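You operate a simulated robot arm through the tools that you are given. There is no shell and no other tool.

Carry out the task below with a simulated robot arm. There is one attempt and no reset: what you move stays moved.

Task
Pour the green and the blue cup about half full from the pink jug.
Fine: 90 to 130 ml each; the rest goes into the red bucket; jug back on the side table. Set down upright: pink jug.
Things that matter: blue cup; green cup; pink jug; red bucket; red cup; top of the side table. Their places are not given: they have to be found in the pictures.

The check looks at the end state, three seconds after you hand in, the way a careful person would. Anything else that was tipped, shoved, dropped, spilled or broken makes it a failure.

Robot
A 7-joint arm with a two-finger parallel gripper, fixed in place. Base frame: the origin is on the floor under the middle of its stand, x ahead of it, y to its left, z up; the work surface is at about z = 780. Readings come in mm, degrees, newtons and seconds.
With the tool pointing down near the work surface it reaches from about 300 to 700 mm from the base axis. Its first joint turns from -66.0 to 66.0 degrees. Payload 1.57 kg.
The tool frame sits at the grasp point between the pads (the TCP): z along the fingers, y along the line on which they close. The tips reach 30 mm beyond it. The gripper opens to 110 mm. The fingers are 24 mm wide and 12 mm thick; the gripper's body (48 by 112 mm) begins 78 mm behind the TCP.
Orientation is told as [roll, pitch, yaw] about the base's x, y, z axes, in that order, counted from this pose: with the fingers straight down and closing along the base's y, the tool's x points along the base's -x, its y along +y and its z along -z.

Tools
- The arm moves only by the tool servo_tool. Its argument "series" is text: rows parted by semicolons, each of 7 numbers parted by spaces: the shift along the tool's x, y, z in mm, then the turn, a rotation vector about the tool's x, y, z in degrees, then the finger opening in mm, from 0 to 110. In form: dx dy dz ax ay az claw; .... A call has 1 to 20 rows; each row is the pose to reach, as a shift and turn from the pose commanded when the call began, along the tool's axes at that moment. A row lasts 0.2 s, in which the tool goes at most 50 mm and 8.6 degrees; a call with a longer step from one row to the next is refused whole, and so is a gripper value outside its range. A pose out of reach is approached as far as the arm can. The call stops where the force on the tool passes 40 N (or 10 N more than at its start, if that is more) or the arm is blocked; 0.2 s more then pass. The fingers move at their own pace (about 108 mm/s each) and stop on an object; they squeeze with about 39 N. The grip force told is the motor's: it shows also when the fingers shut on nothing. Time passes only in rows, and 0.2 s behind the last, so rows that repeat a pose let the fingers close. The reply holds the time, the measured pose of the TCP, the force on the tool along the base axes, the opening and the grip force, in the units named above and with some noise, with the torque about the TCP (base axes, N m) and any sound that the robot's microphone picked up.
- Cameras (640 x 400 px; columns grow to the right, rows downward): "scene" is fixed at [177.7, -416.2, 1386.3]; the picture's right is [0.54, -0.84, 0.00], its down [-0.60, -0.39, -0.70] and it looks along [0.59, 0.38, -0.72] (base axes); focal length 214 px, centre (320, 200). "wrist" rides on the gripper at [70, 16, -141] in the tool frame; the picture's right is [-0.23, 0.97, 0.00], its down [-0.85, -0.20, -0.48] and it looks along [-0.47, -0.11, 0.88] (tool axes); focal length 222 px, centre (320, 200).
- camera(camera): a new picture of that camera. No time passes.
- measure_at(camera, pixels): for up to 12 pixels [column, row] of the newest picture of that camera ("zoom" is the newest enlarged one), the place [x, y, z] in the base frame of the surface seen there, good to about 2 mm. No time passes.
- zoom(camera, box): a new picture of the part [left, top, right, bottom] of that camera's present view, enlarged. No time passes.
- hand_in(): hands the job in; it is judged then, once.

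Leave the gripper open and the arm clear of the work at the hand-in unless told otherwise.

The tools are called after "Request:" as a command line: name --argument value ..., lists and objects as JSON in quotes. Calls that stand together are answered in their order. servo_tool: Moves the arm, as the interface text tells. Its arguments: {"type":"object","properties":{"series":{"type":"string"}},"required":["series"]} The other tools are called the same way: camera (camera) takes a picture; measure_at (camera, pixels) gives the place of the surface under pixels of a picture; zoom (camera, box) takes an enlarged picture of a part of a camera's view; hand_in () hands the job in.

At the start:

```text
time: 0.0
tcp_pos: [358.3, -61.2, 1270.3]
tool_rot: [0.0, 0.0, 0.0]
ft_force: [0.3, -0.2, 0.2]
torque: [-0.01, 0.01, 0.0]
finger_gap: 109.7
finger_force: 0.0
```

scene: 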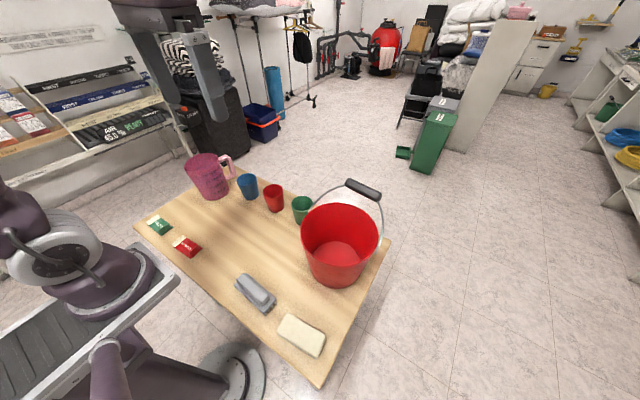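
wrist: 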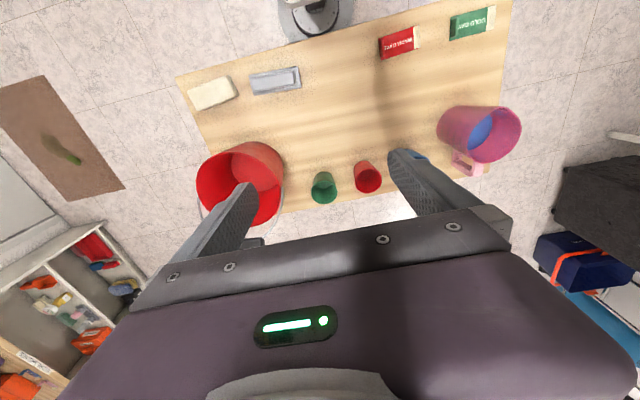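

I see the pink jug at about (208,177), blue cup (248,187), red cup (274,198), green cup (303,209), and red bucket (340,245) in the scene picture. I'll zoom in to look closer and find the side table too.

Request:
zoom --camera "scene" --box '[130, 130, 400, 300]'

Request:
zoom --camera "wrist" --box '[170, 0, 540, 240]'

Request:
measure_at --camera "scene" --pixels '[[208, 158], [208, 185], [248, 177], [249, 192], [274, 187], [274, 203], [303, 199], [302, 216], [330, 215], [335, 250], [140, 222], [300, 270]]'

```text
2.35 times, centred on (265, 215) of scene
```

zoom: 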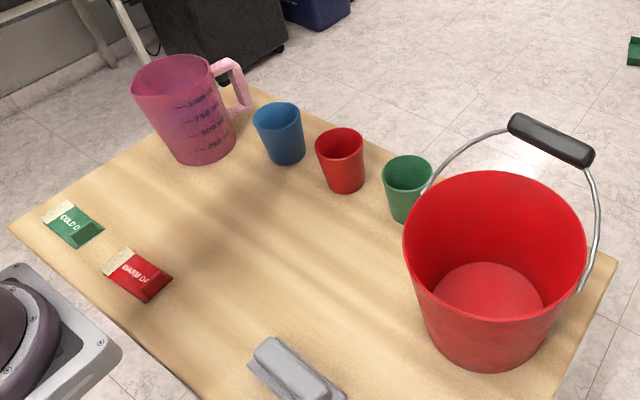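

```text
1.67 times, centred on (355, 120) of wrist
```

zoom: 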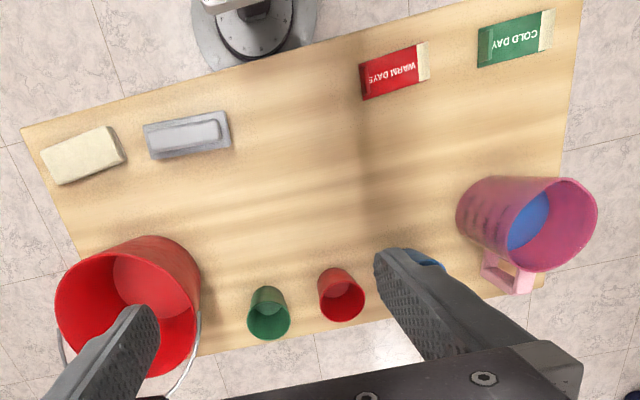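

```text
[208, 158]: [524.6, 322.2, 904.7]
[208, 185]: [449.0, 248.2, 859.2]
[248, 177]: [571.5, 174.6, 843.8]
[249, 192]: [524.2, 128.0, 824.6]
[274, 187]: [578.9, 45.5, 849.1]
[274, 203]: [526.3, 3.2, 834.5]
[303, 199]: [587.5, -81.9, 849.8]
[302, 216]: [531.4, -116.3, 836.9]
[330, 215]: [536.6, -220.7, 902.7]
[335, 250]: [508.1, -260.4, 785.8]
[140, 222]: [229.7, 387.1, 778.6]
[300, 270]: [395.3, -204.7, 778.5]
```

Everything stands on one table top at z≈779. I'll zoom on the jug and cups to get their shapes measured.

Request:
zoom --camera "scene" --box '[176, 140, 256, 210]'

Request:
zoom --camera "wrist" --box '[420, 80, 540, 200]'

```text
5.71 times, centred on (216, 175) of scene
```

zoom: 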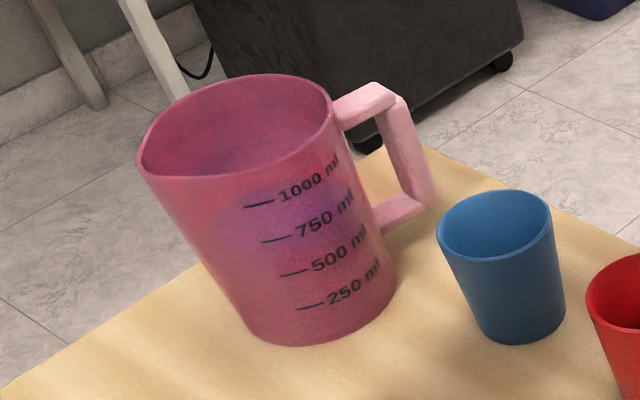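

```text
3.33 times, centred on (480, 140) of wrist
```

zoom: 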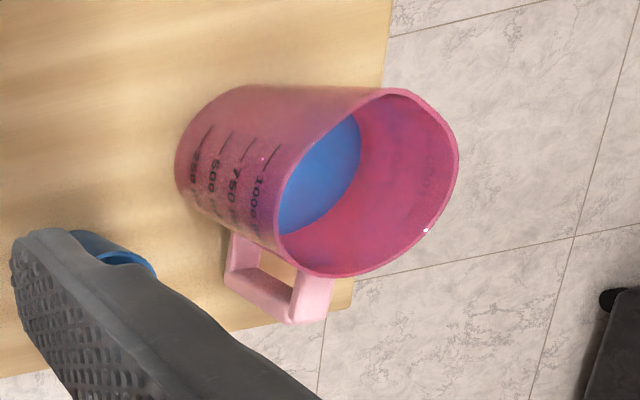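

I'll measure the jug rim, handle and water level in the wrist zoom (newest zoom): rim points, water at (320,180), handle at (245,255)...(315,300).

Request:
measure_at --camera "zoom" --pixels '[[320, 180], [350, 140], [300, 215], [390, 92], [430, 110], [457, 160], [430, 230], [350, 274], [285, 240], [262, 295], [312, 300], [240, 250]]'

Request:
zoom --camera "scene" --box '[176, 140, 256, 210]'

```text
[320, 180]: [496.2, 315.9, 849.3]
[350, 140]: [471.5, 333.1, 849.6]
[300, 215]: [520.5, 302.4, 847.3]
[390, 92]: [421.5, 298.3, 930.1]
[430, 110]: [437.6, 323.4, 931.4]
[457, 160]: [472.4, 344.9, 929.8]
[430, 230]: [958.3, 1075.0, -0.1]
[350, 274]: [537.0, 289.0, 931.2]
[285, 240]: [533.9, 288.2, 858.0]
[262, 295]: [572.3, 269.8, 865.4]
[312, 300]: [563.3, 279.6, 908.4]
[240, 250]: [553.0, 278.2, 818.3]
```

```text
5.71 times, centred on (216, 175) of scene
```

zoom: 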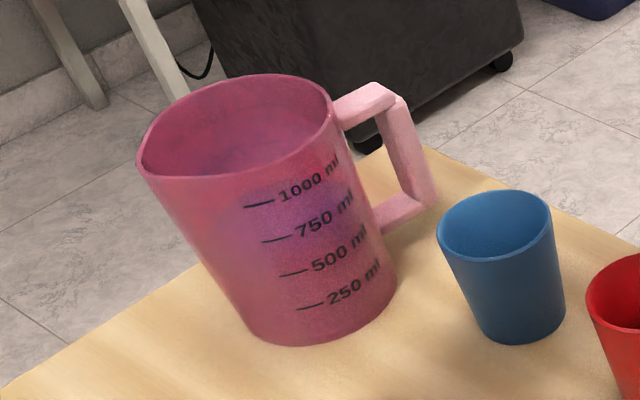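

Water surface sits at z≈849, rim at z≈931. I'll measure the jug from the scene view: rim, base edge, and handle.

Request:
measure_at --camera "zoom" --pixels '[[139, 166], [170, 177], [230, 172], [300, 148], [328, 122], [300, 342], [390, 300], [375, 92], [402, 102], [405, 150], [425, 195], [395, 215]]'

Request:
measure_at --camera "scene" --pixels '[[190, 160], [215, 170], [230, 190], [228, 160]]'

```text
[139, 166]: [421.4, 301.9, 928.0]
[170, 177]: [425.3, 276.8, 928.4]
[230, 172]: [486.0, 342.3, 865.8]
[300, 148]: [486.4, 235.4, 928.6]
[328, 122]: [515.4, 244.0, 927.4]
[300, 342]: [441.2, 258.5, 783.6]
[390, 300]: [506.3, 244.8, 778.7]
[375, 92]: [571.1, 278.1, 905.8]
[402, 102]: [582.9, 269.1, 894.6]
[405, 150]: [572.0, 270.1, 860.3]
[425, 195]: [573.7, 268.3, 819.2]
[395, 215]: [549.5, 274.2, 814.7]
```

```text
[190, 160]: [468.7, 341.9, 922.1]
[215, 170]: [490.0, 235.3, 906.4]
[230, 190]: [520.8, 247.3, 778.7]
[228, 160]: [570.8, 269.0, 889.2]
```

The jug's axis is near (482,290), its handle points roughly +x (about −12° yaw) near (573,270), and the spout is opposite toward the robot. I'll move the open gripper above the handle at z≈1000, turned 12°, to look closer before grasping.

Request:
servo_tool --series "-17.9 27.6 22.5 0 0 1 110; -35.8 55.2 45 0 0 2 110; -53.7 82.8 67.6 0 0 3 110; -71.6 110.4 90.1 0 0 4 110; -89.5 138 112.6 0 0 5 110; -107.4 165.6 135.1 0 0 6 110; -125.2 193.2 157.7 0 0 7 110; -143.1 220.8 180.2 0 0 8 110; -161 248.4 202.7 0 0 9 110; -178.9 276 225.3 0 0 10 110; -196.8 303.6 247.8 0 0 11 110; -214.7 331.2 270.3 0 0 12 110; -214.7 331.2 270.3 0 0 12 110"

Request:
camera --camera "wrist"

Request:
camera --camera "scene"

```text
time: 2.8
tcp_pos: [571.0, 269.9, 1000.8]
tool_rot: [-0.1, 0.0, -12.0]
ft_force: [0.8, 0.0, 0.0]
torque: [0.0, -0.03, -0.04]
finger_gap: 109.8
finger_force: 0.0
```

```text
taken
```

wrist: 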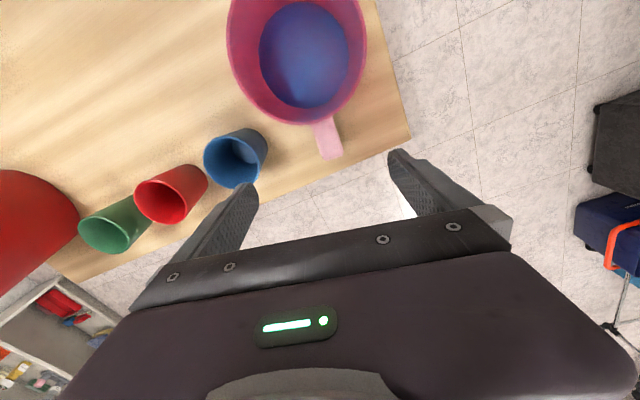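

```text
taken
```

scene: 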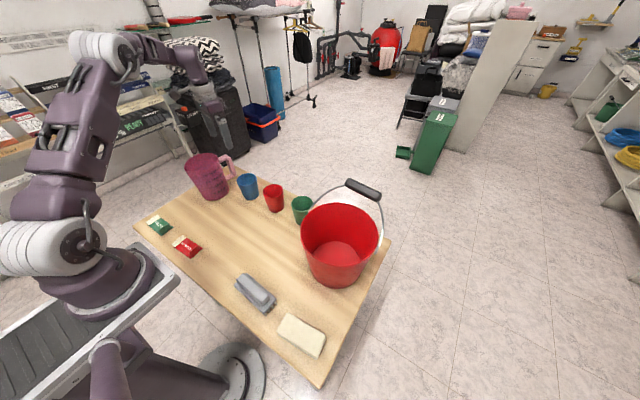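

The handle shows at (325,137) in the wrist picture. Zooming there and on the cups to measure.

Request:
zoom --camera "wrist" --box '[280, 90, 380, 170]'

Request:
measure_at --camera "wrist" --pixels '[[318, 128], [333, 126], [326, 150], [323, 158], [339, 155], [300, 60], [229, 40], [363, 30], [250, 92], [297, 125], [350, 95], [330, 140]]'

```text
5.00 times, centred on (330, 130) of wrist
```

zoom: 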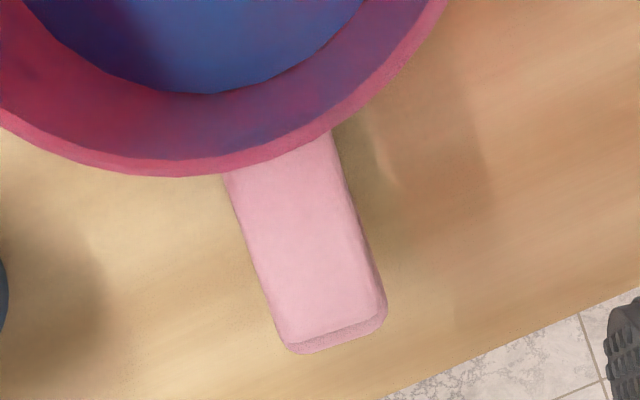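

```text
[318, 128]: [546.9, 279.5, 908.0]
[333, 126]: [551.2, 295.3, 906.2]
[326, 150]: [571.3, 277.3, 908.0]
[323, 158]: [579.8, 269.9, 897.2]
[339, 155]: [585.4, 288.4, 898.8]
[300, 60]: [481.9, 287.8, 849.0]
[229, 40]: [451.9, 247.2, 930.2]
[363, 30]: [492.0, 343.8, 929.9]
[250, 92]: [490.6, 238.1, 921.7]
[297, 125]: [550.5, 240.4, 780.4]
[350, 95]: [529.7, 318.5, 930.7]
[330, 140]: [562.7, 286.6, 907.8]
```

Now measuring the handle corners in this zoom.

Request:
measure_at --camera "zoom" --pixels '[[235, 190], [330, 160], [285, 320], [370, 290], [262, 260], [348, 235], [295, 345], [378, 315], [290, 240], [330, 330], [335, 310]]'

Request:
zoom --camera "wrist" --box '[60, 110, 280, 260]'

```text
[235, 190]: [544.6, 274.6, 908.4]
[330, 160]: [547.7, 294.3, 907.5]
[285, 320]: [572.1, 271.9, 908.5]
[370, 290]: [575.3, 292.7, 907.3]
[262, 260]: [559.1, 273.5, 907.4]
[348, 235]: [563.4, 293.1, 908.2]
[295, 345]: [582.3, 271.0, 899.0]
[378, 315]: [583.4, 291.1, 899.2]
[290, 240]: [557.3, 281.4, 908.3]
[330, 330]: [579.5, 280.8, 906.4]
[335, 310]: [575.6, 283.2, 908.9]
```

```text
2.67 times, centred on (170, 185) of wrist
```

zoom: 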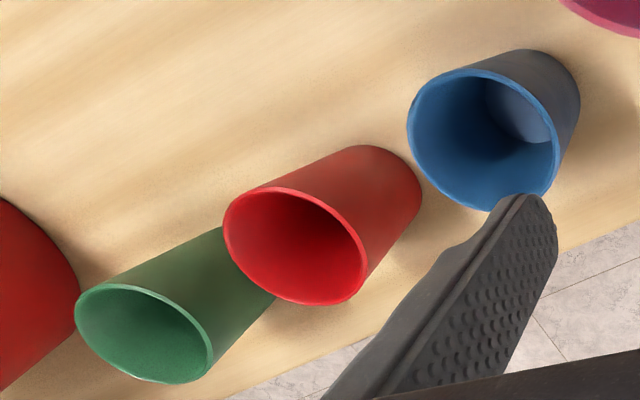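

The handle is 20 mm wide, centre line through (573.5,282.3), yaw about −4.8°, top at z=908. Now measuring the cup rims in this zoom (green around (145,335), red (297,248), blue (485,140)).

Request:
measure_at --camera "zoom" --pixels '[[410, 130], [470, 73], [556, 160], [440, 190], [226, 225], [290, 190], [362, 265], [320, 302], [78, 315], [130, 287], [208, 345], [180, 382]]'

Request:
zoom --camera "scene" --box '[225, 160, 325, 235]'

```text
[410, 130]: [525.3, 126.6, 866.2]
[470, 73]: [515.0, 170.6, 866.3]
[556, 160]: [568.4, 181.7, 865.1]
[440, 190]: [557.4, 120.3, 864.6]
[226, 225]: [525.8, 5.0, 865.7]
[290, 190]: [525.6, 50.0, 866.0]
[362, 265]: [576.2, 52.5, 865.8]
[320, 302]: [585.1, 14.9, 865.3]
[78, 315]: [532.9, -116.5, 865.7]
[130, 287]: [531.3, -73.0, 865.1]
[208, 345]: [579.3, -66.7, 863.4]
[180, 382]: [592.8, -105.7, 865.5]
```

```text
5.33 times, centred on (275, 198) of scene
```

zoom: 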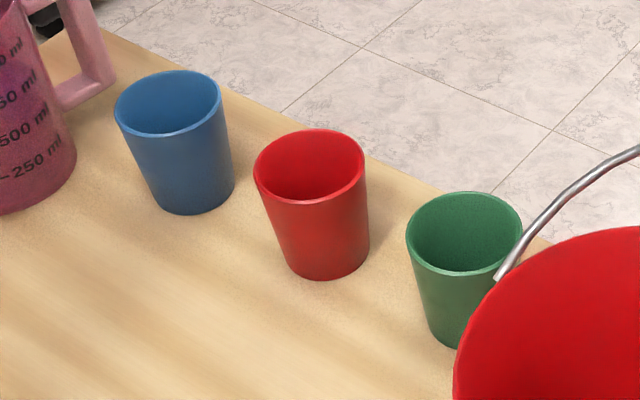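

Cup rims are at z≈866 with radius 35: blue centre (547,154), red (552,27.5), green (559,−94). Now I'll measure the bucket rim, its bail and the table edges in the scene view.

Request:
zoom --camera "scene" --box '[280, 165, 420, 300]'

```text
2.96 times, centred on (350, 232) of scene
```

zoom: 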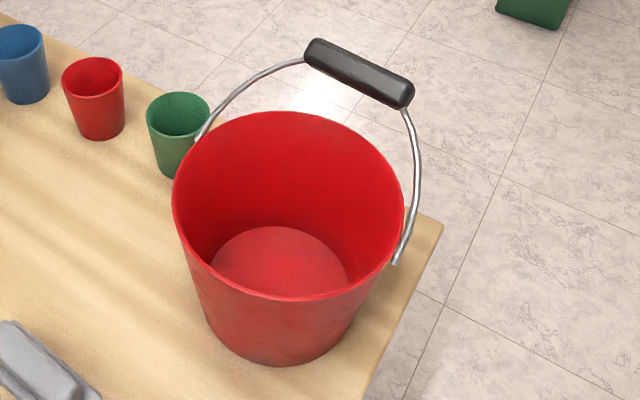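

Request:
measure_at --camera "zoom" --pixels '[[174, 200], [240, 116], [300, 112], [403, 205], [385, 265], [290, 298], [215, 270], [310, 60], [408, 95], [395, 262], [198, 138], [280, 255]]'

Request:
measure_at --camera "scene" --pixels '[[388, 240], [345, 222], [318, 385], [136, 223], [225, 170], [255, 290], [300, 335], [160, 225], [188, 247]]'

```text
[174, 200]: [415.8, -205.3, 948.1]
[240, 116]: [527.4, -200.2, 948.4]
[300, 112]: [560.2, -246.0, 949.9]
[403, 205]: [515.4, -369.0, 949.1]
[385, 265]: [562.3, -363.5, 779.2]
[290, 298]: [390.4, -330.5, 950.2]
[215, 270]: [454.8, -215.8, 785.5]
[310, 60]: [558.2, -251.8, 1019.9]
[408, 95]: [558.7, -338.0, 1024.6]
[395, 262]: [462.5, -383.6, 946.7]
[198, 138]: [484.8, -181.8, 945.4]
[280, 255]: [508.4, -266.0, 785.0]
```

```text
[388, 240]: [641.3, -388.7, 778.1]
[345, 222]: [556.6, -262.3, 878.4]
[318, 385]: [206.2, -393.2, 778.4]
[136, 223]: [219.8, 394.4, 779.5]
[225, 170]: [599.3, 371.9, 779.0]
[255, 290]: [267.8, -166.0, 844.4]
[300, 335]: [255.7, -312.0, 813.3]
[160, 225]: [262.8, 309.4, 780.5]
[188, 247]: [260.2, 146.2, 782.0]
```

The bucket rim is at z≈949, centre (473,−283), radius ~96; its bail leans toward +x with the grip at about (558,−295,1022). Table spans x 210–640, y ±393. Before grasping I will dry-run the pouring poses with the empty gripper to see that the arm reaches them: first above the blue cup, yaw 0.

Request:
servo_tool --series "-12.6 -27 -7.5 0 0 -3 110; -25.3 -53.9 -15 0 0 -6 110; -37.9 -80.9 -22.5 0 0 -9 110; -50.5 -107.8 -30 0 0 -12 110; -50.5 -107.8 -30 0 0 -12 110"

```text
time: 4.0
tcp_pos: [602.3, 151.7, 1030.2]
tool_rot: [0.0, -0.1, 0.0]
ft_force: [0.0, -0.1, -0.4]
torque: [0.0, 0.0, -0.01]
finger_gap: 110.3
finger_force: 0.0
```

Reached the hover. Now a dry tilt of 65° about the tool's y (spout-down direction toward the robot) while moving to x≈690.

Request:
servo_tool --series "-9 0 3 0 -6.5 0 110; -18 0 6 0 -13 0 110; -27 0 9 0 -19.5 0 110; -36 0 12 0 -26 0 110; -45 0 15 0 -32.5 0 110; -54 0 18 0 -39 0 110; -63 0 21 0 -45.5 0 110; -72 0 24 0 -52 0 110; -81 0 27 0 -58.5 0 110; -90 0 30 0 -65 0 110; -90 0 30 0 -65 0 110; -90 0 30 0 -65 0 110"

Request:
camera --camera "scene"

Request:
camera --camera "wrist"

```text
time: 6.6
tcp_pos: [690.0, 154.4, 999.8]
tool_rot: [0.1, -65.1, 0.0]
ft_force: [-0.1, 0.3, -0.3]
torque: [0.04, 0.01, 0.02]
finger_gap: 110.1
finger_force: 0.1
```

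```text
taken
```

scene: 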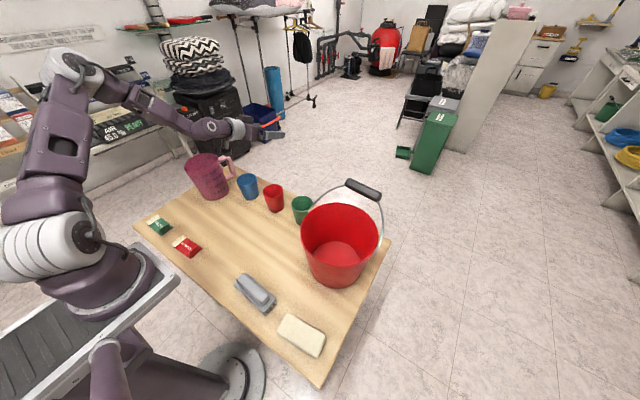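

```text
taken
```

wrist: 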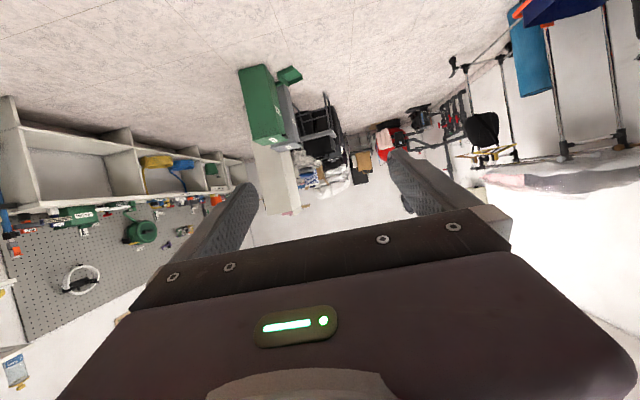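

The pour pose at the blue cup is reached exactly. Next I dry-run the bucket pour. First I return to upright at about (480,0,1150).

Request:
servo_tool --series "-4.7 -15.4 -25.4 0 6.5 0 110; -9.4 -30.8 -50.7 0 13 0 110; -14.2 -46.2 -76.1 0 19.5 0 110; -18.9 -61.6 -101.5 0 26 0 110; -23.6 -77 -126.9 0 32.5 0 110; -28.3 -92.4 -152.2 0 39 0 110; -33 -107.8 -177.6 0 45.5 0 110; -37.8 -123.2 -203 0 52 0 110; -42.5 -138.6 -228.3 0 58.5 0 110; -47.2 -154 -253.7 0 65 0 110; -47.2 -154 -253.7 0 65 0 110"

```text
time: 9.0
tcp_pos: [480.2, -2.8, 1148.3]
tool_rot: [0.0, 0.0, 0.1]
ft_force: [-0.1, 0.2, 0.0]
torque: [0.02, 0.01, 0.03]
finger_gap: 110.2
finger_force: 0.0
```

Now a dry move to (430,−340,1150) with yaw −90°.

Request:
servo_tool --series "4.2 -28.3 0 0 0 7.5 110; 8.3 -56.7 0 0 0 15 110; 12.5 -85 0 0 0 22.5 110; 16.7 -113.3 0 0 0 30 110; 20.8 -141.7 0 0 0 37.5 110; 25 -170 0 0 0 45 110; 29.2 -198.3 0 0 0 52.5 110; 33.3 -226.7 0 0 0 60 110; 37.5 -255 0 0 0 67.5 110; 41.7 -283.3 0 0 0 75 110; 45.8 -311.7 0 0 0 82.5 110; 50 -340 0 0 0 90 110; 50 -340 0 0 0 90 110"

```text
time: 11.8
tcp_pos: [429.5, -338.2, 1148.4]
tool_rot: [-0.1, 0.1, -90.2]
ft_force: [0.0, -1.1, 0.4]
torque: [0.03, 0.0, 0.0]
finger_gap: 110.1
finger_force: 0.0
```

Now the dry tilt to 120° for emptying into the bucket.

Request:
servo_tool --series "6.6 0 -1 0 -8 0 110; 13.2 0 -2 0 -16 0 110; 19.8 0 -3 0 -24 0 110; 26.4 0 -4 0 -32 0 110; 33 0 -5 0 -40 0 110; 39.6 0 -6 0 -48 0 110; 46.2 0 -7 0 -56 0 110; 52.8 0 -8 0 -64 0 110; 59.4 0 -9 0 -72 0 110; 66 0 -10 0 -80 0 110; 72.6 0 -11 0 -88 0 110; 79.2 0 -12 0 -96 0 110; 85.8 0 -13 0 -104 0 110; 92.4 0 -14 0 -112 0 110; 99 0 -15 0 -120 0 110; 99 0 -15 0 -120 0 110"

Request:
camera --camera "scene"

```text
time: 15.2
tcp_pos: [430.9, -240.0, 1168.1]
tool_rot: [179.1, -61.5, 90.1]
ft_force: [-0.8, 0.5, 0.2]
torque: [-0.01, -0.01, 0.0]
finger_gap: 109.9
finger_force: 0.0
out of reach, approached as far as the arm can: row 15, 16
```

```text
taken
```

scene: 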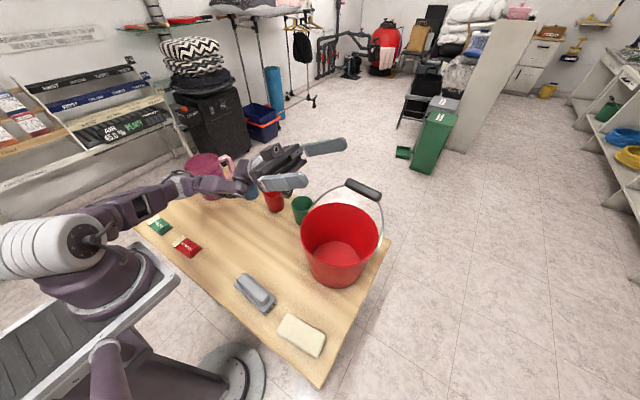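

It reaches about 118° tilt, enough to empty the jug. I undo this: back upright at (430,−340,1150).

Request:
servo_tool --series "4.2 0 5.3 0 7.9 0 110; 8.5 0 10.6 0 15.8 0 110; 12.7 0 15.9 0 23.7 0 110; 16.9 0 21.1 0 31.6 0 110; 21.2 0 26.4 0 39.5 0 110; 25.4 0 31.7 0 47.4 0 110; 29.6 0 37 0 55.3 0 110; 33.9 0 42.3 0 63.2 0 110; 38.1 0 47.6 0 71.1 0 110; 42.3 0 52.9 0 79 0 110; 46.6 0 58.2 0 86.9 0 110; 50.8 0 63.4 0 94.8 0 110; 55 0 68.7 0 102.7 0 110; 59.3 0 74 0 110.6 0 110; 63.5 0 79.3 0 118.5 0 110; 63.5 0 79.3 0 118.5 0 110"

```text
time: 18.6
tcp_pos: [429.4, -340.2, 1151.8]
tool_rot: [0.0, -1.4, -90.1]
ft_force: [0.1, -0.1, -1.7]
torque: [-0.01, 0.04, 0.0]
finger_gap: 110.0
finger_force: 0.0
```

A residual 1.4° tilt remains; I correct it, then return over the handle.

Request:
servo_tool --series "0 0 0 0 1.45 0 110; 0 0 0 0 1.45 0 110"

Request:
servo_tool --series "38.9 9.1 9.4 0 0 -5.3 110; 77.8 18.1 18.8 0 0 -10.7 110; 116.7 27.2 28.1 0 0 -16 110; 155.6 36.2 37.5 0 0 -21.3 110; 194.4 45.3 46.9 0 0 -26.6 110; 233.3 54.3 56.3 0 0 -32 110; 272.2 63.4 65.6 0 0 -37.3 110; 311.1 72.4 75 0 0 -42.6 110; 350 81.5 84.4 0 0 -47.9 110; 388.9 90.5 93.8 0 0 -53.3 110; 427.8 99.6 103.1 0 0 -58.6 110; 466.7 108.6 112.5 0 0 -63.9 110; 505.5 117.7 121.9 0 0 -69.2 110; 544.4 126.7 131.3 0 0 -74.6 110; 583.3 135.8 140.6 0 0 -79.9 110; 622.2 144.8 150 0 0 -85.2 110; 622.2 144.8 150 0 0 -85.2 110; 622.2 144.8 150 0 0 -85.2 110"

Request:
camera --camera "wrist"

```text
time: 19.2
tcp_pos: [428.2, -340.5, 1152.1]
tool_rot: [0.0, 0.1, -89.9]
ft_force: [1.1, -0.5, -0.2]
torque: [0.0, 0.02, -0.02]
finger_gap: 110.1
finger_force: 0.0
```

```text
time: 23.0
tcp_pos: [574.6, 277.8, 1003.4]
tool_rot: [0.0, -0.1, -4.8]
ft_force: [0.6, -0.2, 0.3]
torque: [-0.02, 0.0, -0.03]
finger_gap: 110.0
finger_force: 0.0
```

```text
taken
```

wrist: 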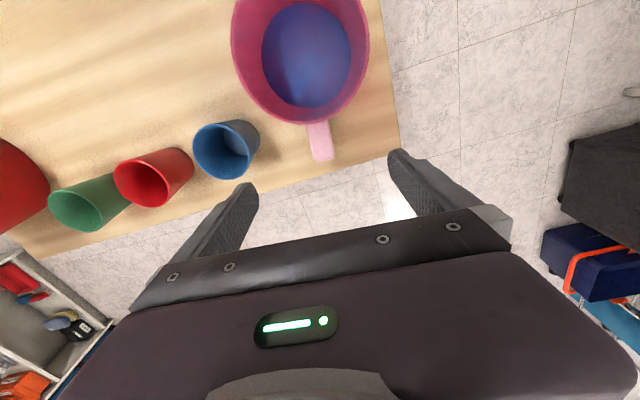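

At (574.6,277.8,1003.4). I re-measure the handle from here with a zoom on (320,140).

Request:
zoom --camera "wrist" --box '[270, 100, 370, 170]'

Request:
zoom --camera "scene" --box '[215, 145, 245, 185]'

```text
5.71 times, centred on (320, 135) of wrist
```

zoom: 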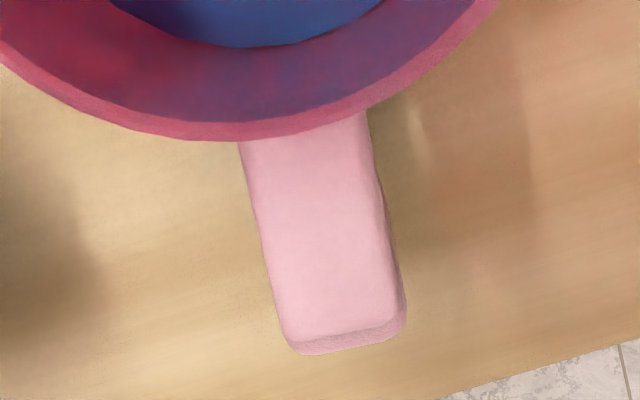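

```text
10.00 times, centred on (230, 165) of scene
```

zoom: 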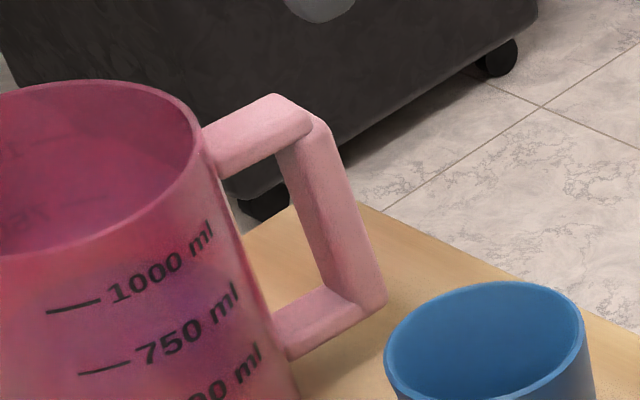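

I'll measure the handle's vertical bar in this scene zoom: faces around (305,205), (345,215), corners (320,120), (375,300).

Request:
measure_at --camera "zoom" --pixels '[[300, 200], [312, 200], [325, 200], [338, 200], [320, 260], [340, 260], [355, 260], [312, 170], [328, 160], [255, 150], [330, 315], [345, 240]]'

```text
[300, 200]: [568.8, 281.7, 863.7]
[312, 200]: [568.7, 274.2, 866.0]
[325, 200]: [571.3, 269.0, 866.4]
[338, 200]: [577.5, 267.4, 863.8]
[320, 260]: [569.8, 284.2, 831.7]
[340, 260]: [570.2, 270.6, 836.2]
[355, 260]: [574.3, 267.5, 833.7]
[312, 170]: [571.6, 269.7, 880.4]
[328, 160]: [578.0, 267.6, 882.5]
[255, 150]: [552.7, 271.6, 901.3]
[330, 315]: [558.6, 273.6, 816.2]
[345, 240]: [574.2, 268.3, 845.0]
```

Bar inner face x≈569, outer ≈586, y faces ≈269 and 293 – centre ≈ (577,281). I take still readings to average the pose noise.

Request:
servo_tool --series "0 0 0 0 0 0 110"

Request:
servo_tool --series "0 0 0 0 0 0 110"

Request:
servo_tool --series "0 0 0 0 0 0 110"

```text
time: 23.4
tcp_pos: [573.4, 278.1, 1002.5]
tool_rot: [0.1, 0.0, -4.9]
ft_force: [0.4, 0.2, -0.3]
torque: [0.01, -0.02, -0.02]
finger_gap: 109.8
finger_force: 0.0
```

```text
time: 23.8
tcp_pos: [572.0, 278.5, 1003.2]
tool_rot: [-0.1, 0.0, -4.7]
ft_force: [0.0, 0.0, 0.7]
torque: [-0.02, 0.04, -0.03]
finger_gap: 110.0
finger_force: 0.1
```

```text
time: 24.2
tcp_pos: [573.2, 278.4, 1003.2]
tool_rot: [0.0, 0.1, -4.8]
ft_force: [0.5, -0.1, 0.3]
torque: [0.02, 0.05, -0.02]
finger_gap: 109.8
finger_force: 0.1
```

Average pose (573.3,278.2,1003.1). I descend 133 mm with a 3–4 mm sideways correction so that the fingers straddle the handle bar.

Request:
servo_tool --series "-3.4 3.4 20 0 0 0 110; -3.4 3.4 50 0 0 0 110; -3.4 3.4 80 0 0 0 110; -3.4 3.4 110 0 0 0 110; -3.4 3.4 133 0 0 0 110; -3.4 3.4 133 0 0 0 110"

Request:
camera --camera "wrist"

Request:
zoom --camera "scene" --box '[170, 110, 290, 210]'

```text
time: 25.6
tcp_pos: [578.2, 281.8, 866.6]
tool_rot: [-0.1, 0.0, -4.8]
ft_force: [0.0, 1.4, -0.5]
torque: [-0.01, 0.01, 0.01]
finger_gap: 110.0
finger_force: 0.0
```

```text
taken
```

wrist: 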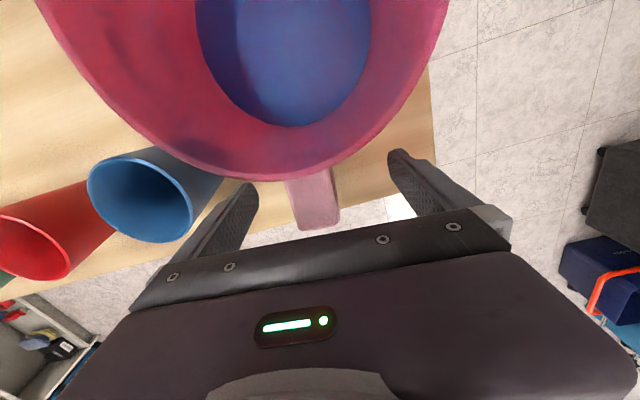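

```text
4.00 times, centred on (230, 160) of scene
```

zoom: 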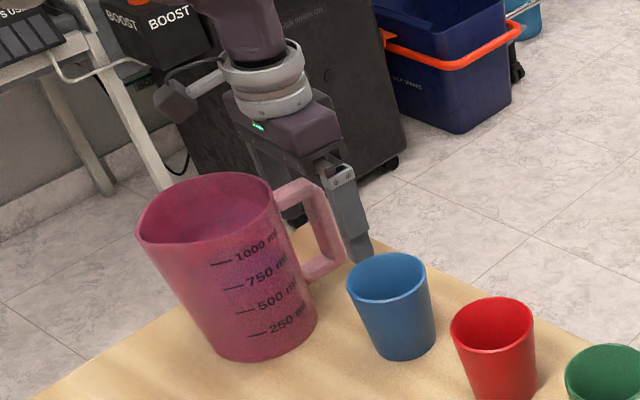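

The handle bar is centred between the fingers. I close the gripper on it.

Request:
servo_tool --series "0 0 0 0 0 0 60; 0 0 0 0 0 0 30; 0 0 0 0 0 0 0; 0 0 0 0 0 0 0; 0 0 0 0 0 0 0; 0 0 0 0 0 0 0"

Request:
camera --camera "wrist"

```text
time: 27.0
tcp_pos: [578.1, 282.3, 867.1]
tool_rot: [0.0, 0.1, -4.8]
ft_force: [0.3, 2.1, 0.4]
torque: [0.28, -0.17, -0.15]
finger_gap: 25.5
finger_force: 36.9
```

```text
taken
```

wrist: 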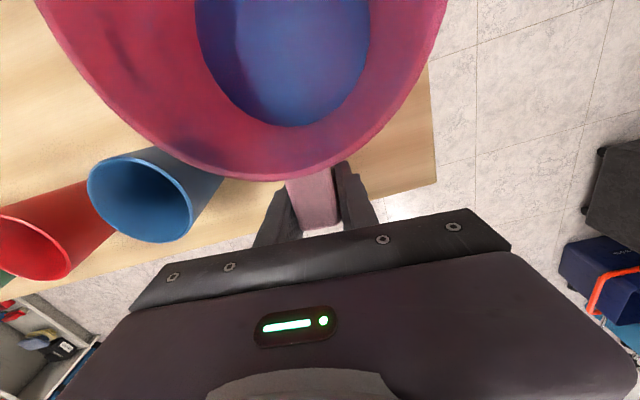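

The fingers hold the handle at 25.5 mm with ~37 N. I lift slowly by 20 mm and check whether the jug droops.

Request:
servo_tool --series "0 0 -3 0 0 0 0; 0 0 -7 0 0 0 0; 0 0 -12 0 0 0 0; 0 0 -16 0 0 0 0; 0 0 -20 0 0 0 0; 0 0 -20 0 0 0 0; 0 0 -20 0 0 0 0"

Request:
camera --camera "wrist"

Request:
zoom --camera "scene" --box '[170, 110, 290, 210]'

```text
time: 28.6
tcp_pos: [578.2, 283.3, 888.0]
tool_rot: [-0.2, 0.0, -4.8]
ft_force: [0.1, 0.0, -5.8]
torque: [-0.04, -0.43, 0.02]
finger_gap: 25.7
finger_force: 37.3
```

```text
taken
```

wrist: 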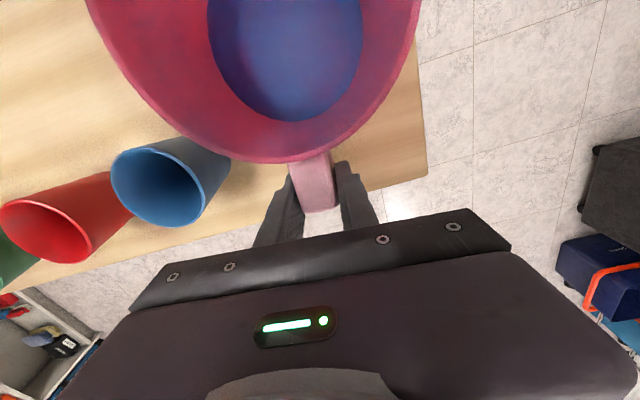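

```text
4.00 times, centred on (230, 160) of scene
```

zoom: 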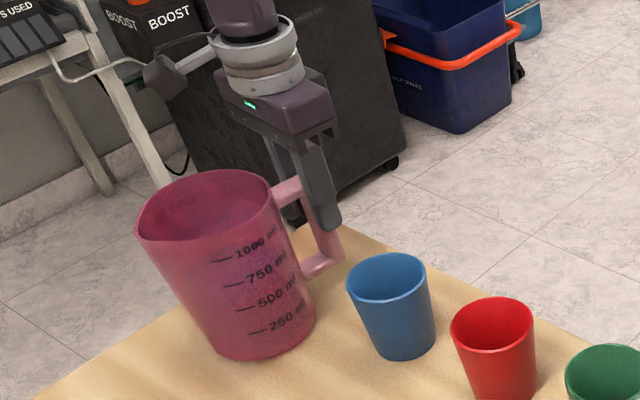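

The handle seems to have shifted relative to the fingers. I'll measure the rim and base to see if the jug has tilted or slipped.

Request:
measure_at --camera "wrist" --pixels '[[95, 30], [140, 105], [200, 147], [260, 161], [330, 152], [390, 100], [412, 40], [320, 170], [315, 195], [285, 60], [285, 110], [240, 40]]'

Request:
measure_at --camera "zoom" --pixels '[[137, 236], [180, 242], [250, 220], [240, 358], [280, 352], [310, 325], [255, 175], [215, 345]]'

```text
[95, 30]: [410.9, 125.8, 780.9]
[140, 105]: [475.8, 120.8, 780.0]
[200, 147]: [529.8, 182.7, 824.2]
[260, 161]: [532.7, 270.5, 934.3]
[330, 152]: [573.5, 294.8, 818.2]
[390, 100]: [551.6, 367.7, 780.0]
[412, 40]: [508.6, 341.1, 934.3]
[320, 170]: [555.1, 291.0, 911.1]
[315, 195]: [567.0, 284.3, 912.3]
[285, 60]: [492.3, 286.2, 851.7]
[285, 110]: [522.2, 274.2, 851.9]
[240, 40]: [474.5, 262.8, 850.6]
```

```text
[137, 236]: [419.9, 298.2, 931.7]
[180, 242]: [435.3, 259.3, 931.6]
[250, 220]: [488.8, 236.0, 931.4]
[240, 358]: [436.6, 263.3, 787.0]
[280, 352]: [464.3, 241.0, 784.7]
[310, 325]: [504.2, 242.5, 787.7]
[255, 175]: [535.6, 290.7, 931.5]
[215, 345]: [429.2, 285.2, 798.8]
```

The jug rose only ~3 mm although the hand rose 20 mm: the fingers slid up along the handle. I'll wait a moment and re-read to see whether it creeps.

Request:
servo_tool --series "0 0 0 0 0 0 0; 0 0 0 0 0 0 0; 0 0 0 0 0 0 0"

Request:
camera --camera "wrist"

Request:
zoom --camera "wrist" --box '[240, 130, 400, 240]'

```text
time: 29.4
tcp_pos: [579.0, 283.0, 886.9]
tool_rot: [-0.2, 0.0, -4.9]
ft_force: [-0.5, 0.6, -5.9]
torque: [-0.05, -0.43, -0.02]
finger_gap: 25.9
finger_force: 37.3
```

```text
taken
```

wrist: 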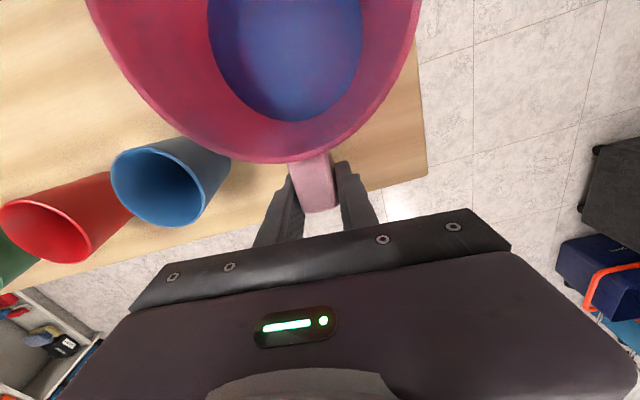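

```text
3.64 times, centred on (320, 185) of wrist
```

zoom: 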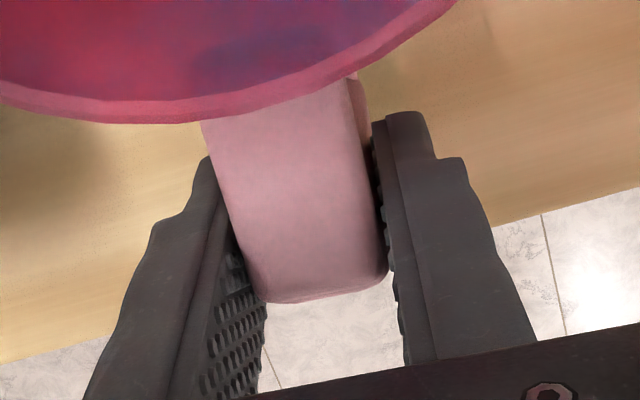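

The jug is level and not creeping now. I'll lift another 10 mm slowly and measure again to see if it follows.

Request:
servo_tool --series "0 0 -1 0 0 0 0; 0 0 -2 0 0 0 0; 0 0 -3 0 0 0 0; 0 0 -4 0 0 0 0; 0 0 -5 0 0 0 0; 0 0 -6 0 0 0 0; 0 0 -7 0 0 0 0; 0 0 -8 0 0 0 0; 0 0 -9 0 0 0 0; 0 0 -10 0 0 0 0; 0 0 -10 0 0 0 0"

Request:
camera --camera "wrist"

Request:
zoom --camera "scene" --box '[170, 110, 290, 210]'

Request:
measure_at --camera "zoom" --pixels '[[137, 236], [180, 242], [250, 220], [240, 358], [280, 352], [310, 325], [255, 175], [215, 345]]'

```text
time: 31.8
tcp_pos: [577.8, 284.4, 897.6]
tool_rot: [-0.1, 0.0, -4.9]
ft_force: [0.6, 0.0, -5.7]
torque: [-0.03, -0.44, -0.03]
finger_gap: 25.8
finger_force: 36.4
```

```text
taken
```

wrist: 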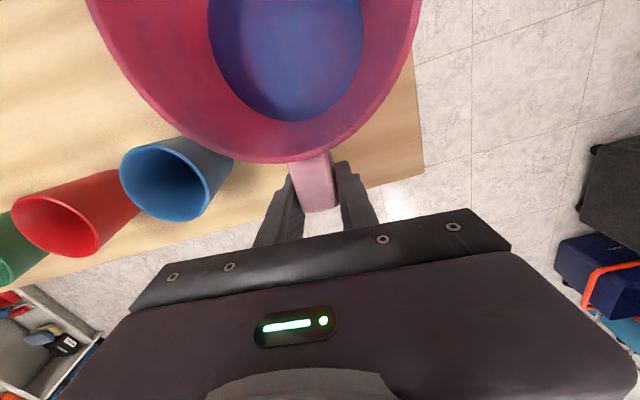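

```text
4.00 times, centred on (230, 160) of scene
```

zoom: 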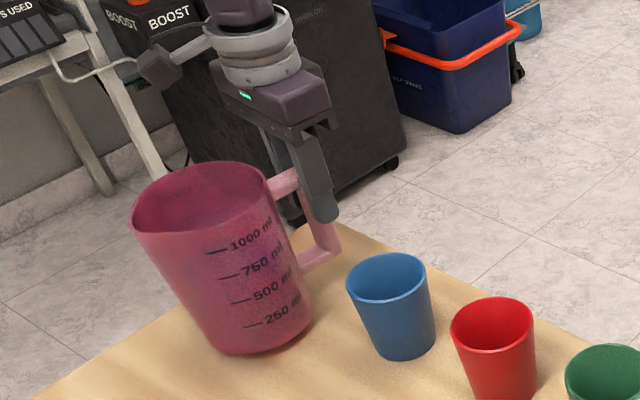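

```text
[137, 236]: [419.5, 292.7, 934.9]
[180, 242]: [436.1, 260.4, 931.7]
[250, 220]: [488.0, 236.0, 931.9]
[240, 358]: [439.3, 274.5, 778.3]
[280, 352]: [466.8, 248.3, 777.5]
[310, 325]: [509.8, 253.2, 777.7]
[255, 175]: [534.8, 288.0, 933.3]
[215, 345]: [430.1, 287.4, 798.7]
```

Now the jug followed fully (base clear of the table, force −5.7 N steady, handle unmoved in the wrist view). I'll measure rim, handle, and water now to get the grip geometry.

Request:
measure_at --camera "wrist" --pixels '[[305, 170], [315, 190], [320, 205], [260, 161], [200, 145], [130, 85], [412, 40], [385, 90], [285, 60], [285, 112], [250, 40], [340, 60]]'

Request:
zoom --camera "scene" --box '[190, 140, 250, 205]'

```text
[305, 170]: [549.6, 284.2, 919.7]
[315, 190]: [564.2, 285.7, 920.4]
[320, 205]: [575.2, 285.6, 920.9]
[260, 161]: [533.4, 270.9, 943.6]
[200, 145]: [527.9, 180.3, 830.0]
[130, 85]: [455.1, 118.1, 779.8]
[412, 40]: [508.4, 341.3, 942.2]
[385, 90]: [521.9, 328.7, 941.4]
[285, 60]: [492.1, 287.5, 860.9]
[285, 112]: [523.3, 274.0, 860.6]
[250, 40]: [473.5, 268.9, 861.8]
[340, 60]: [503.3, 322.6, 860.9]
```

```text
6.15 times, centred on (220, 172) of scene
```

zoom: 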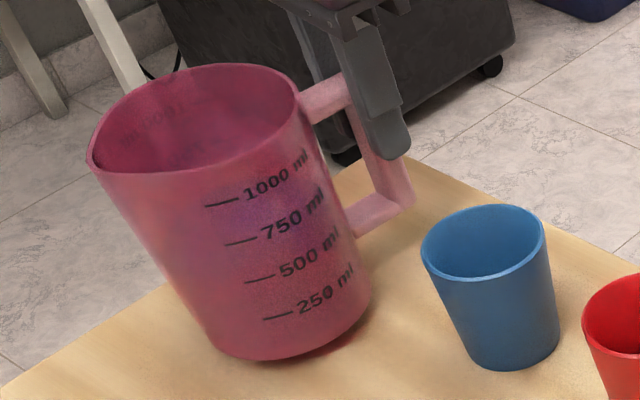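

Grip geometry: the TCP sits 106 mm above the jug's base and 45 mm below the rim; jug level. I now lift gently another ~162 mm straight up to TCP z≈1060.

Request:
servo_tool --series "0 0 -4 0 0 0 0; 0 0 -12 0 0 0 0; 0 0 -24 0 0 0 0; 0 0 -38 0 0 0 0; 0 0 -52 0 0 0 0; 0 0 -66 0 0 0 0; 0 0 -80 0 0 0 0; 0 0 -94 0 0 0 0; 0 0 -108 0 0 0 0; 0 0 -122 0 0 0 0; 0 0 -136 0 0 0 0; 0 0 -148 0 0 0 0; 0 0 -156 0 0 0 0; 0 0 -160 0 0 0 0; 0 0 -162 0 0 0 0; 0 0 -162 0 0 0 0"

Request:
camera --camera "wrist"

Request:
camera --camera "scene"

```text
time: 35.2
tcp_pos: [579.0, 282.8, 1059.8]
tool_rot: [-0.1, -0.1, -4.8]
ft_force: [-0.6, 0.3, -6.3]
torque: [-0.03, -0.41, 0.03]
finger_gap: 26.0
finger_force: 36.7
```

```text
taken
```

wrist: 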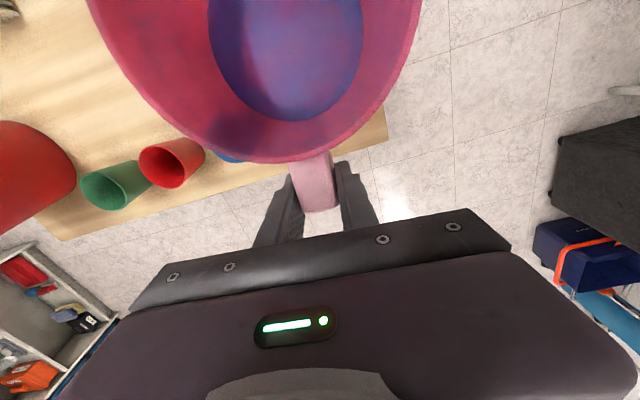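

```text
taken
```

scene: 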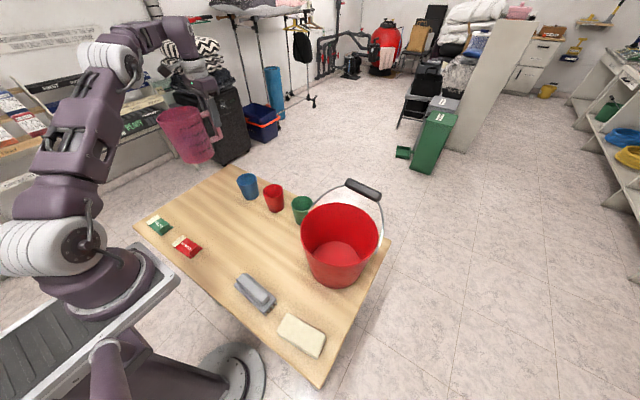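

The grip holds. Next I move smoothly to TCP (650,154,1060), yaw 0, the jug then above the blue cup.

Request:
servo_tool --series "-1.7 -2.5 0 0 0 -0.1 0; -5.8 -8.6 0 0 0 -0.3 0; -12.4 -18.4 0 0 0 -0.7 0; -20.6 -30.6 0 0 0 -1.2 0; -28.9 -42.9 0 0 0 -1.7 0; -37.1 -55.1 0 0 0 -2.2 0; -45.4 -67.4 0 0 0 -2.6 0; -53.6 -79.6 0 0 0 -3.1 0; -61.9 -91.9 0 0 0 -3.6 0; -70.1 -104.1 0 0 0 -4.1 0; -76.7 -113.9 0 0 0 -4.5 0; -80.9 -120.1 0 0 0 -4.7 0; -82.5 -122.5 0 0 0 -4.8 0; -82.5 -122.5 0 0 0 -4.8 0; -82.5 -122.5 0 0 0 -4.8 0"

Request:
camera --camera "wrist"

```text
time: 38.4
tcp_pos: [652.7, 155.4, 1061.3]
tool_rot: [0.0, 0.0, 0.0]
ft_force: [-0.5, 0.5, -5.9]
torque: [0.0, -0.48, 0.03]
finger_gap: 26.1
finger_force: 36.9
out of reach, approached as far as the arm can: row 11
```

```text
taken
```

wrist: 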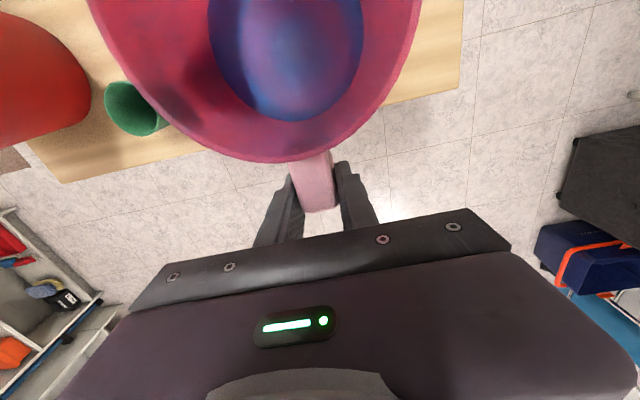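

Near the arm's reach limit, but it arrived. I take a few still readings for a weight baseline.

Request:
servo_tool --series "0 0 0 0 0 0 0"

Request:
servo_tool --series "0 0 0 0 0 0 0"

Request:
servo_tool --series "0 0 0 0 0 0 0"

Request:
servo_tool --series "0 0 0 0 0 0 0"

```text
time: 38.8
tcp_pos: [651.2, 153.7, 1060.3]
tool_rot: [0.0, -0.2, 0.0]
ft_force: [0.3, 0.3, -6.2]
torque: [0.01, -0.47, 0.01]
finger_gap: 25.8
finger_force: 36.9
```

```text
time: 39.2
tcp_pos: [651.2, 154.6, 1061.0]
tool_rot: [0.0, -0.1, -0.1]
ft_force: [-0.6, 0.2, -5.4]
torque: [-0.03, -0.47, 0.02]
finger_gap: 26.1
finger_force: 36.7
```

```text
time: 39.6
tcp_pos: [651.1, 156.3, 1060.5]
tool_rot: [-0.1, -0.1, 0.0]
ft_force: [-0.4, -0.5, -6.5]
torque: [-0.01, -0.48, 0.01]
finger_gap: 25.8
finger_force: 37.3
```

```text
time: 40.0
tcp_pos: [650.8, 154.7, 1059.9]
tool_rot: [0.0, -0.1, -0.1]
ft_force: [-0.1, -0.1, -6.7]
torque: [0.02, -0.45, -0.02]
finger_gap: 25.8
finger_force: 37.2
```

Mean weight ≈6.1 N. Now I tilt to 45° (below the ~53° pour onset) while moving to x≈699, staying at z≈1060.

Request:
servo_tool --series "-1.6 0 0 0 -1.5 0 0; -4.3 0 0 0 -4 0 0; -8.5 0 0 0 -8 0 0; -13.3 0 0 0 -12.5 0 0; -18.1 0 0 0 -17 0 0; -22.9 0 0 0 -21.5 0 0; -27.7 0 0 0 -26 0 0; -32.5 0 0 0 -30.5 0 0; -37.3 0 0 0 -35 0 0; -41.6 0 0 0 -39 0 0; -45.3 0 0 0 -42.5 0 0; -47.5 0 0 0 -44.5 0 0; -48 0 0 0 -45 0 0; -48 0 0 0 -45 0 0"

Request:
camera --camera "scene"

Request:
camera --camera "wrist"

```text
time: 43.0
tcp_pos: [697.8, 155.0, 1060.2]
tool_rot: [0.0, -45.0, 0.1]
ft_force: [-0.1, -0.7, -6.7]
torque: [0.01, -0.12, -0.02]
finger_gap: 25.9
finger_force: 37.3
```

```text
taken
```

scene: 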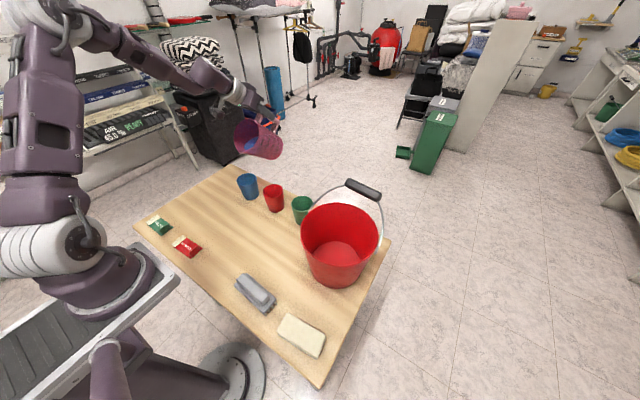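

```text
taken
```

wrist: 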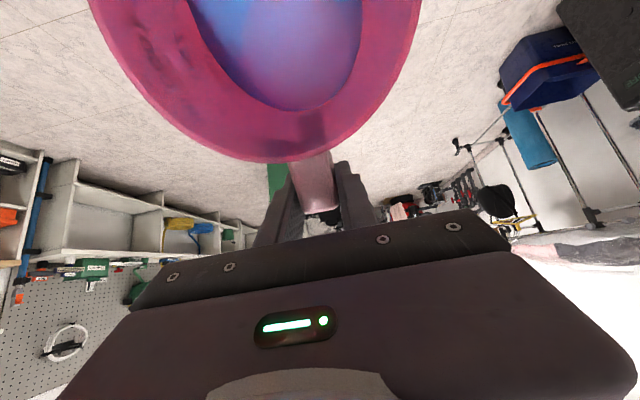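

Jug tilted to 45°, handle unmoved in the grip. I zoom on the scene view of the jug to locate the spout.

Request:
zoom --camera "scene" --box '[215, 80, 305, 210]'

```text
3.08 times, centred on (260, 145) of scene
```

zoom: 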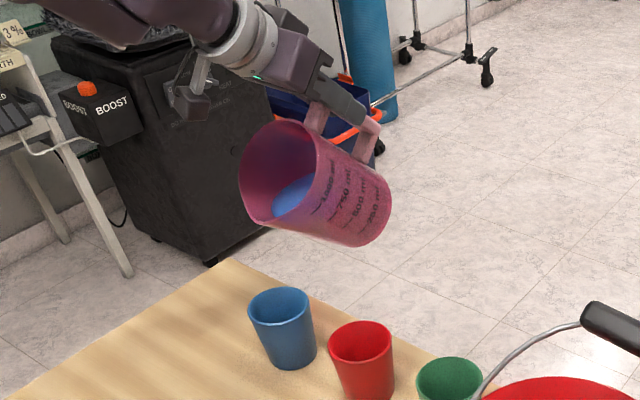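

Measuring spout area around (258,224), rim points, and the water surface at (290,195).

Request:
measure_at --camera "zoom" --pixels '[[245, 212], [254, 223], [262, 226], [275, 222], [300, 205], [312, 160], [285, 124], [240, 180], [290, 195], [280, 205], [300, 185], [285, 232]]'

```text
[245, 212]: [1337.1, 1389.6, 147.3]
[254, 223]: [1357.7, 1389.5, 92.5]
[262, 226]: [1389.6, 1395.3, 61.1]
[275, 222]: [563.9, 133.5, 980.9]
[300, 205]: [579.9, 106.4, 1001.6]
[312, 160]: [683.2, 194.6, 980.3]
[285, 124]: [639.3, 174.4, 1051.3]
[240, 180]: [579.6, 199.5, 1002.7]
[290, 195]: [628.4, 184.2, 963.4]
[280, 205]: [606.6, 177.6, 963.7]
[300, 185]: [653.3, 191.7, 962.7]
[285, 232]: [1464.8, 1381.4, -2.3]
```

Spout tip is at ≈(556,155,980), water still 17 mm below the lip. I descend 55 mm so the spout is ~60 mm above the cup rim.

Request:
servo_tool --series "2 0 2 0 0 0 0; 6 0 6 0 0 0 0; 12 0 12 0 0 0 0; 19 0 19 0 0 0 0; 26 0 26 0 0 0 0; 32 0 32 0 0 0 0; 36.5 0 36.5 0 0 0 0; 38.5 0 38.5 0 0 0 0; 38.9 0 38.9 0 0 0 0; 38.9 0 38.9 0 0 0 0"

Request:
zoom --camera "scene" --box '[215, 100, 305, 220]'

```text
time: 45.2
tcp_pos: [697.6, 153.4, 1006.2]
tool_rot: [-0.1, -45.0, 0.0]
ft_force: [-0.2, -0.6, -6.2]
torque: [-0.02, -0.17, 0.02]
finger_gap: 25.9
finger_force: 36.6
```

```text
3.33 times, centred on (260, 160) of scene
```

zoom: 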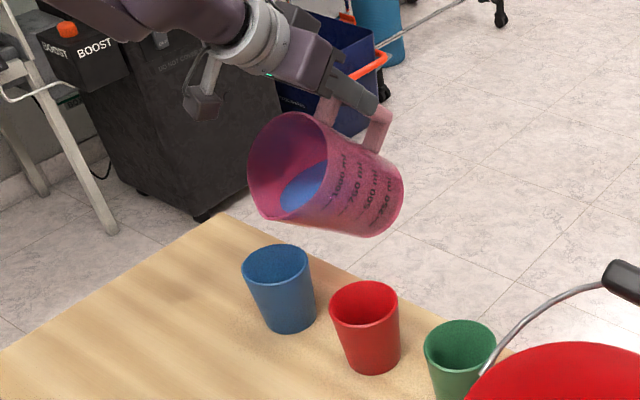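

Measuring the spout and water again: spout tip near (262,217), water (310,185).

Request:
measure_at --camera "zoom" --pixels '[[252, 205], [258, 213], [264, 216], [272, 216], [285, 213], [300, 203], [310, 185], [290, 200], [318, 140], [248, 178], [275, 247], [250, 262]]'

```text
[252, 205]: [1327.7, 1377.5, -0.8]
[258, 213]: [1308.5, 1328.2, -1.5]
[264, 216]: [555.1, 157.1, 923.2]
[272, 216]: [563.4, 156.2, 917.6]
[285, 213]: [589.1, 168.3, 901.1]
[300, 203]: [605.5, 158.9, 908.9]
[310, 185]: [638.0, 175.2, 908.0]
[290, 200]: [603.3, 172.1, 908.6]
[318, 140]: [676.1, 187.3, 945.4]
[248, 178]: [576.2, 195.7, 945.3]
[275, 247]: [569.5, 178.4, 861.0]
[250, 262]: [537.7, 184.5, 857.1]
```

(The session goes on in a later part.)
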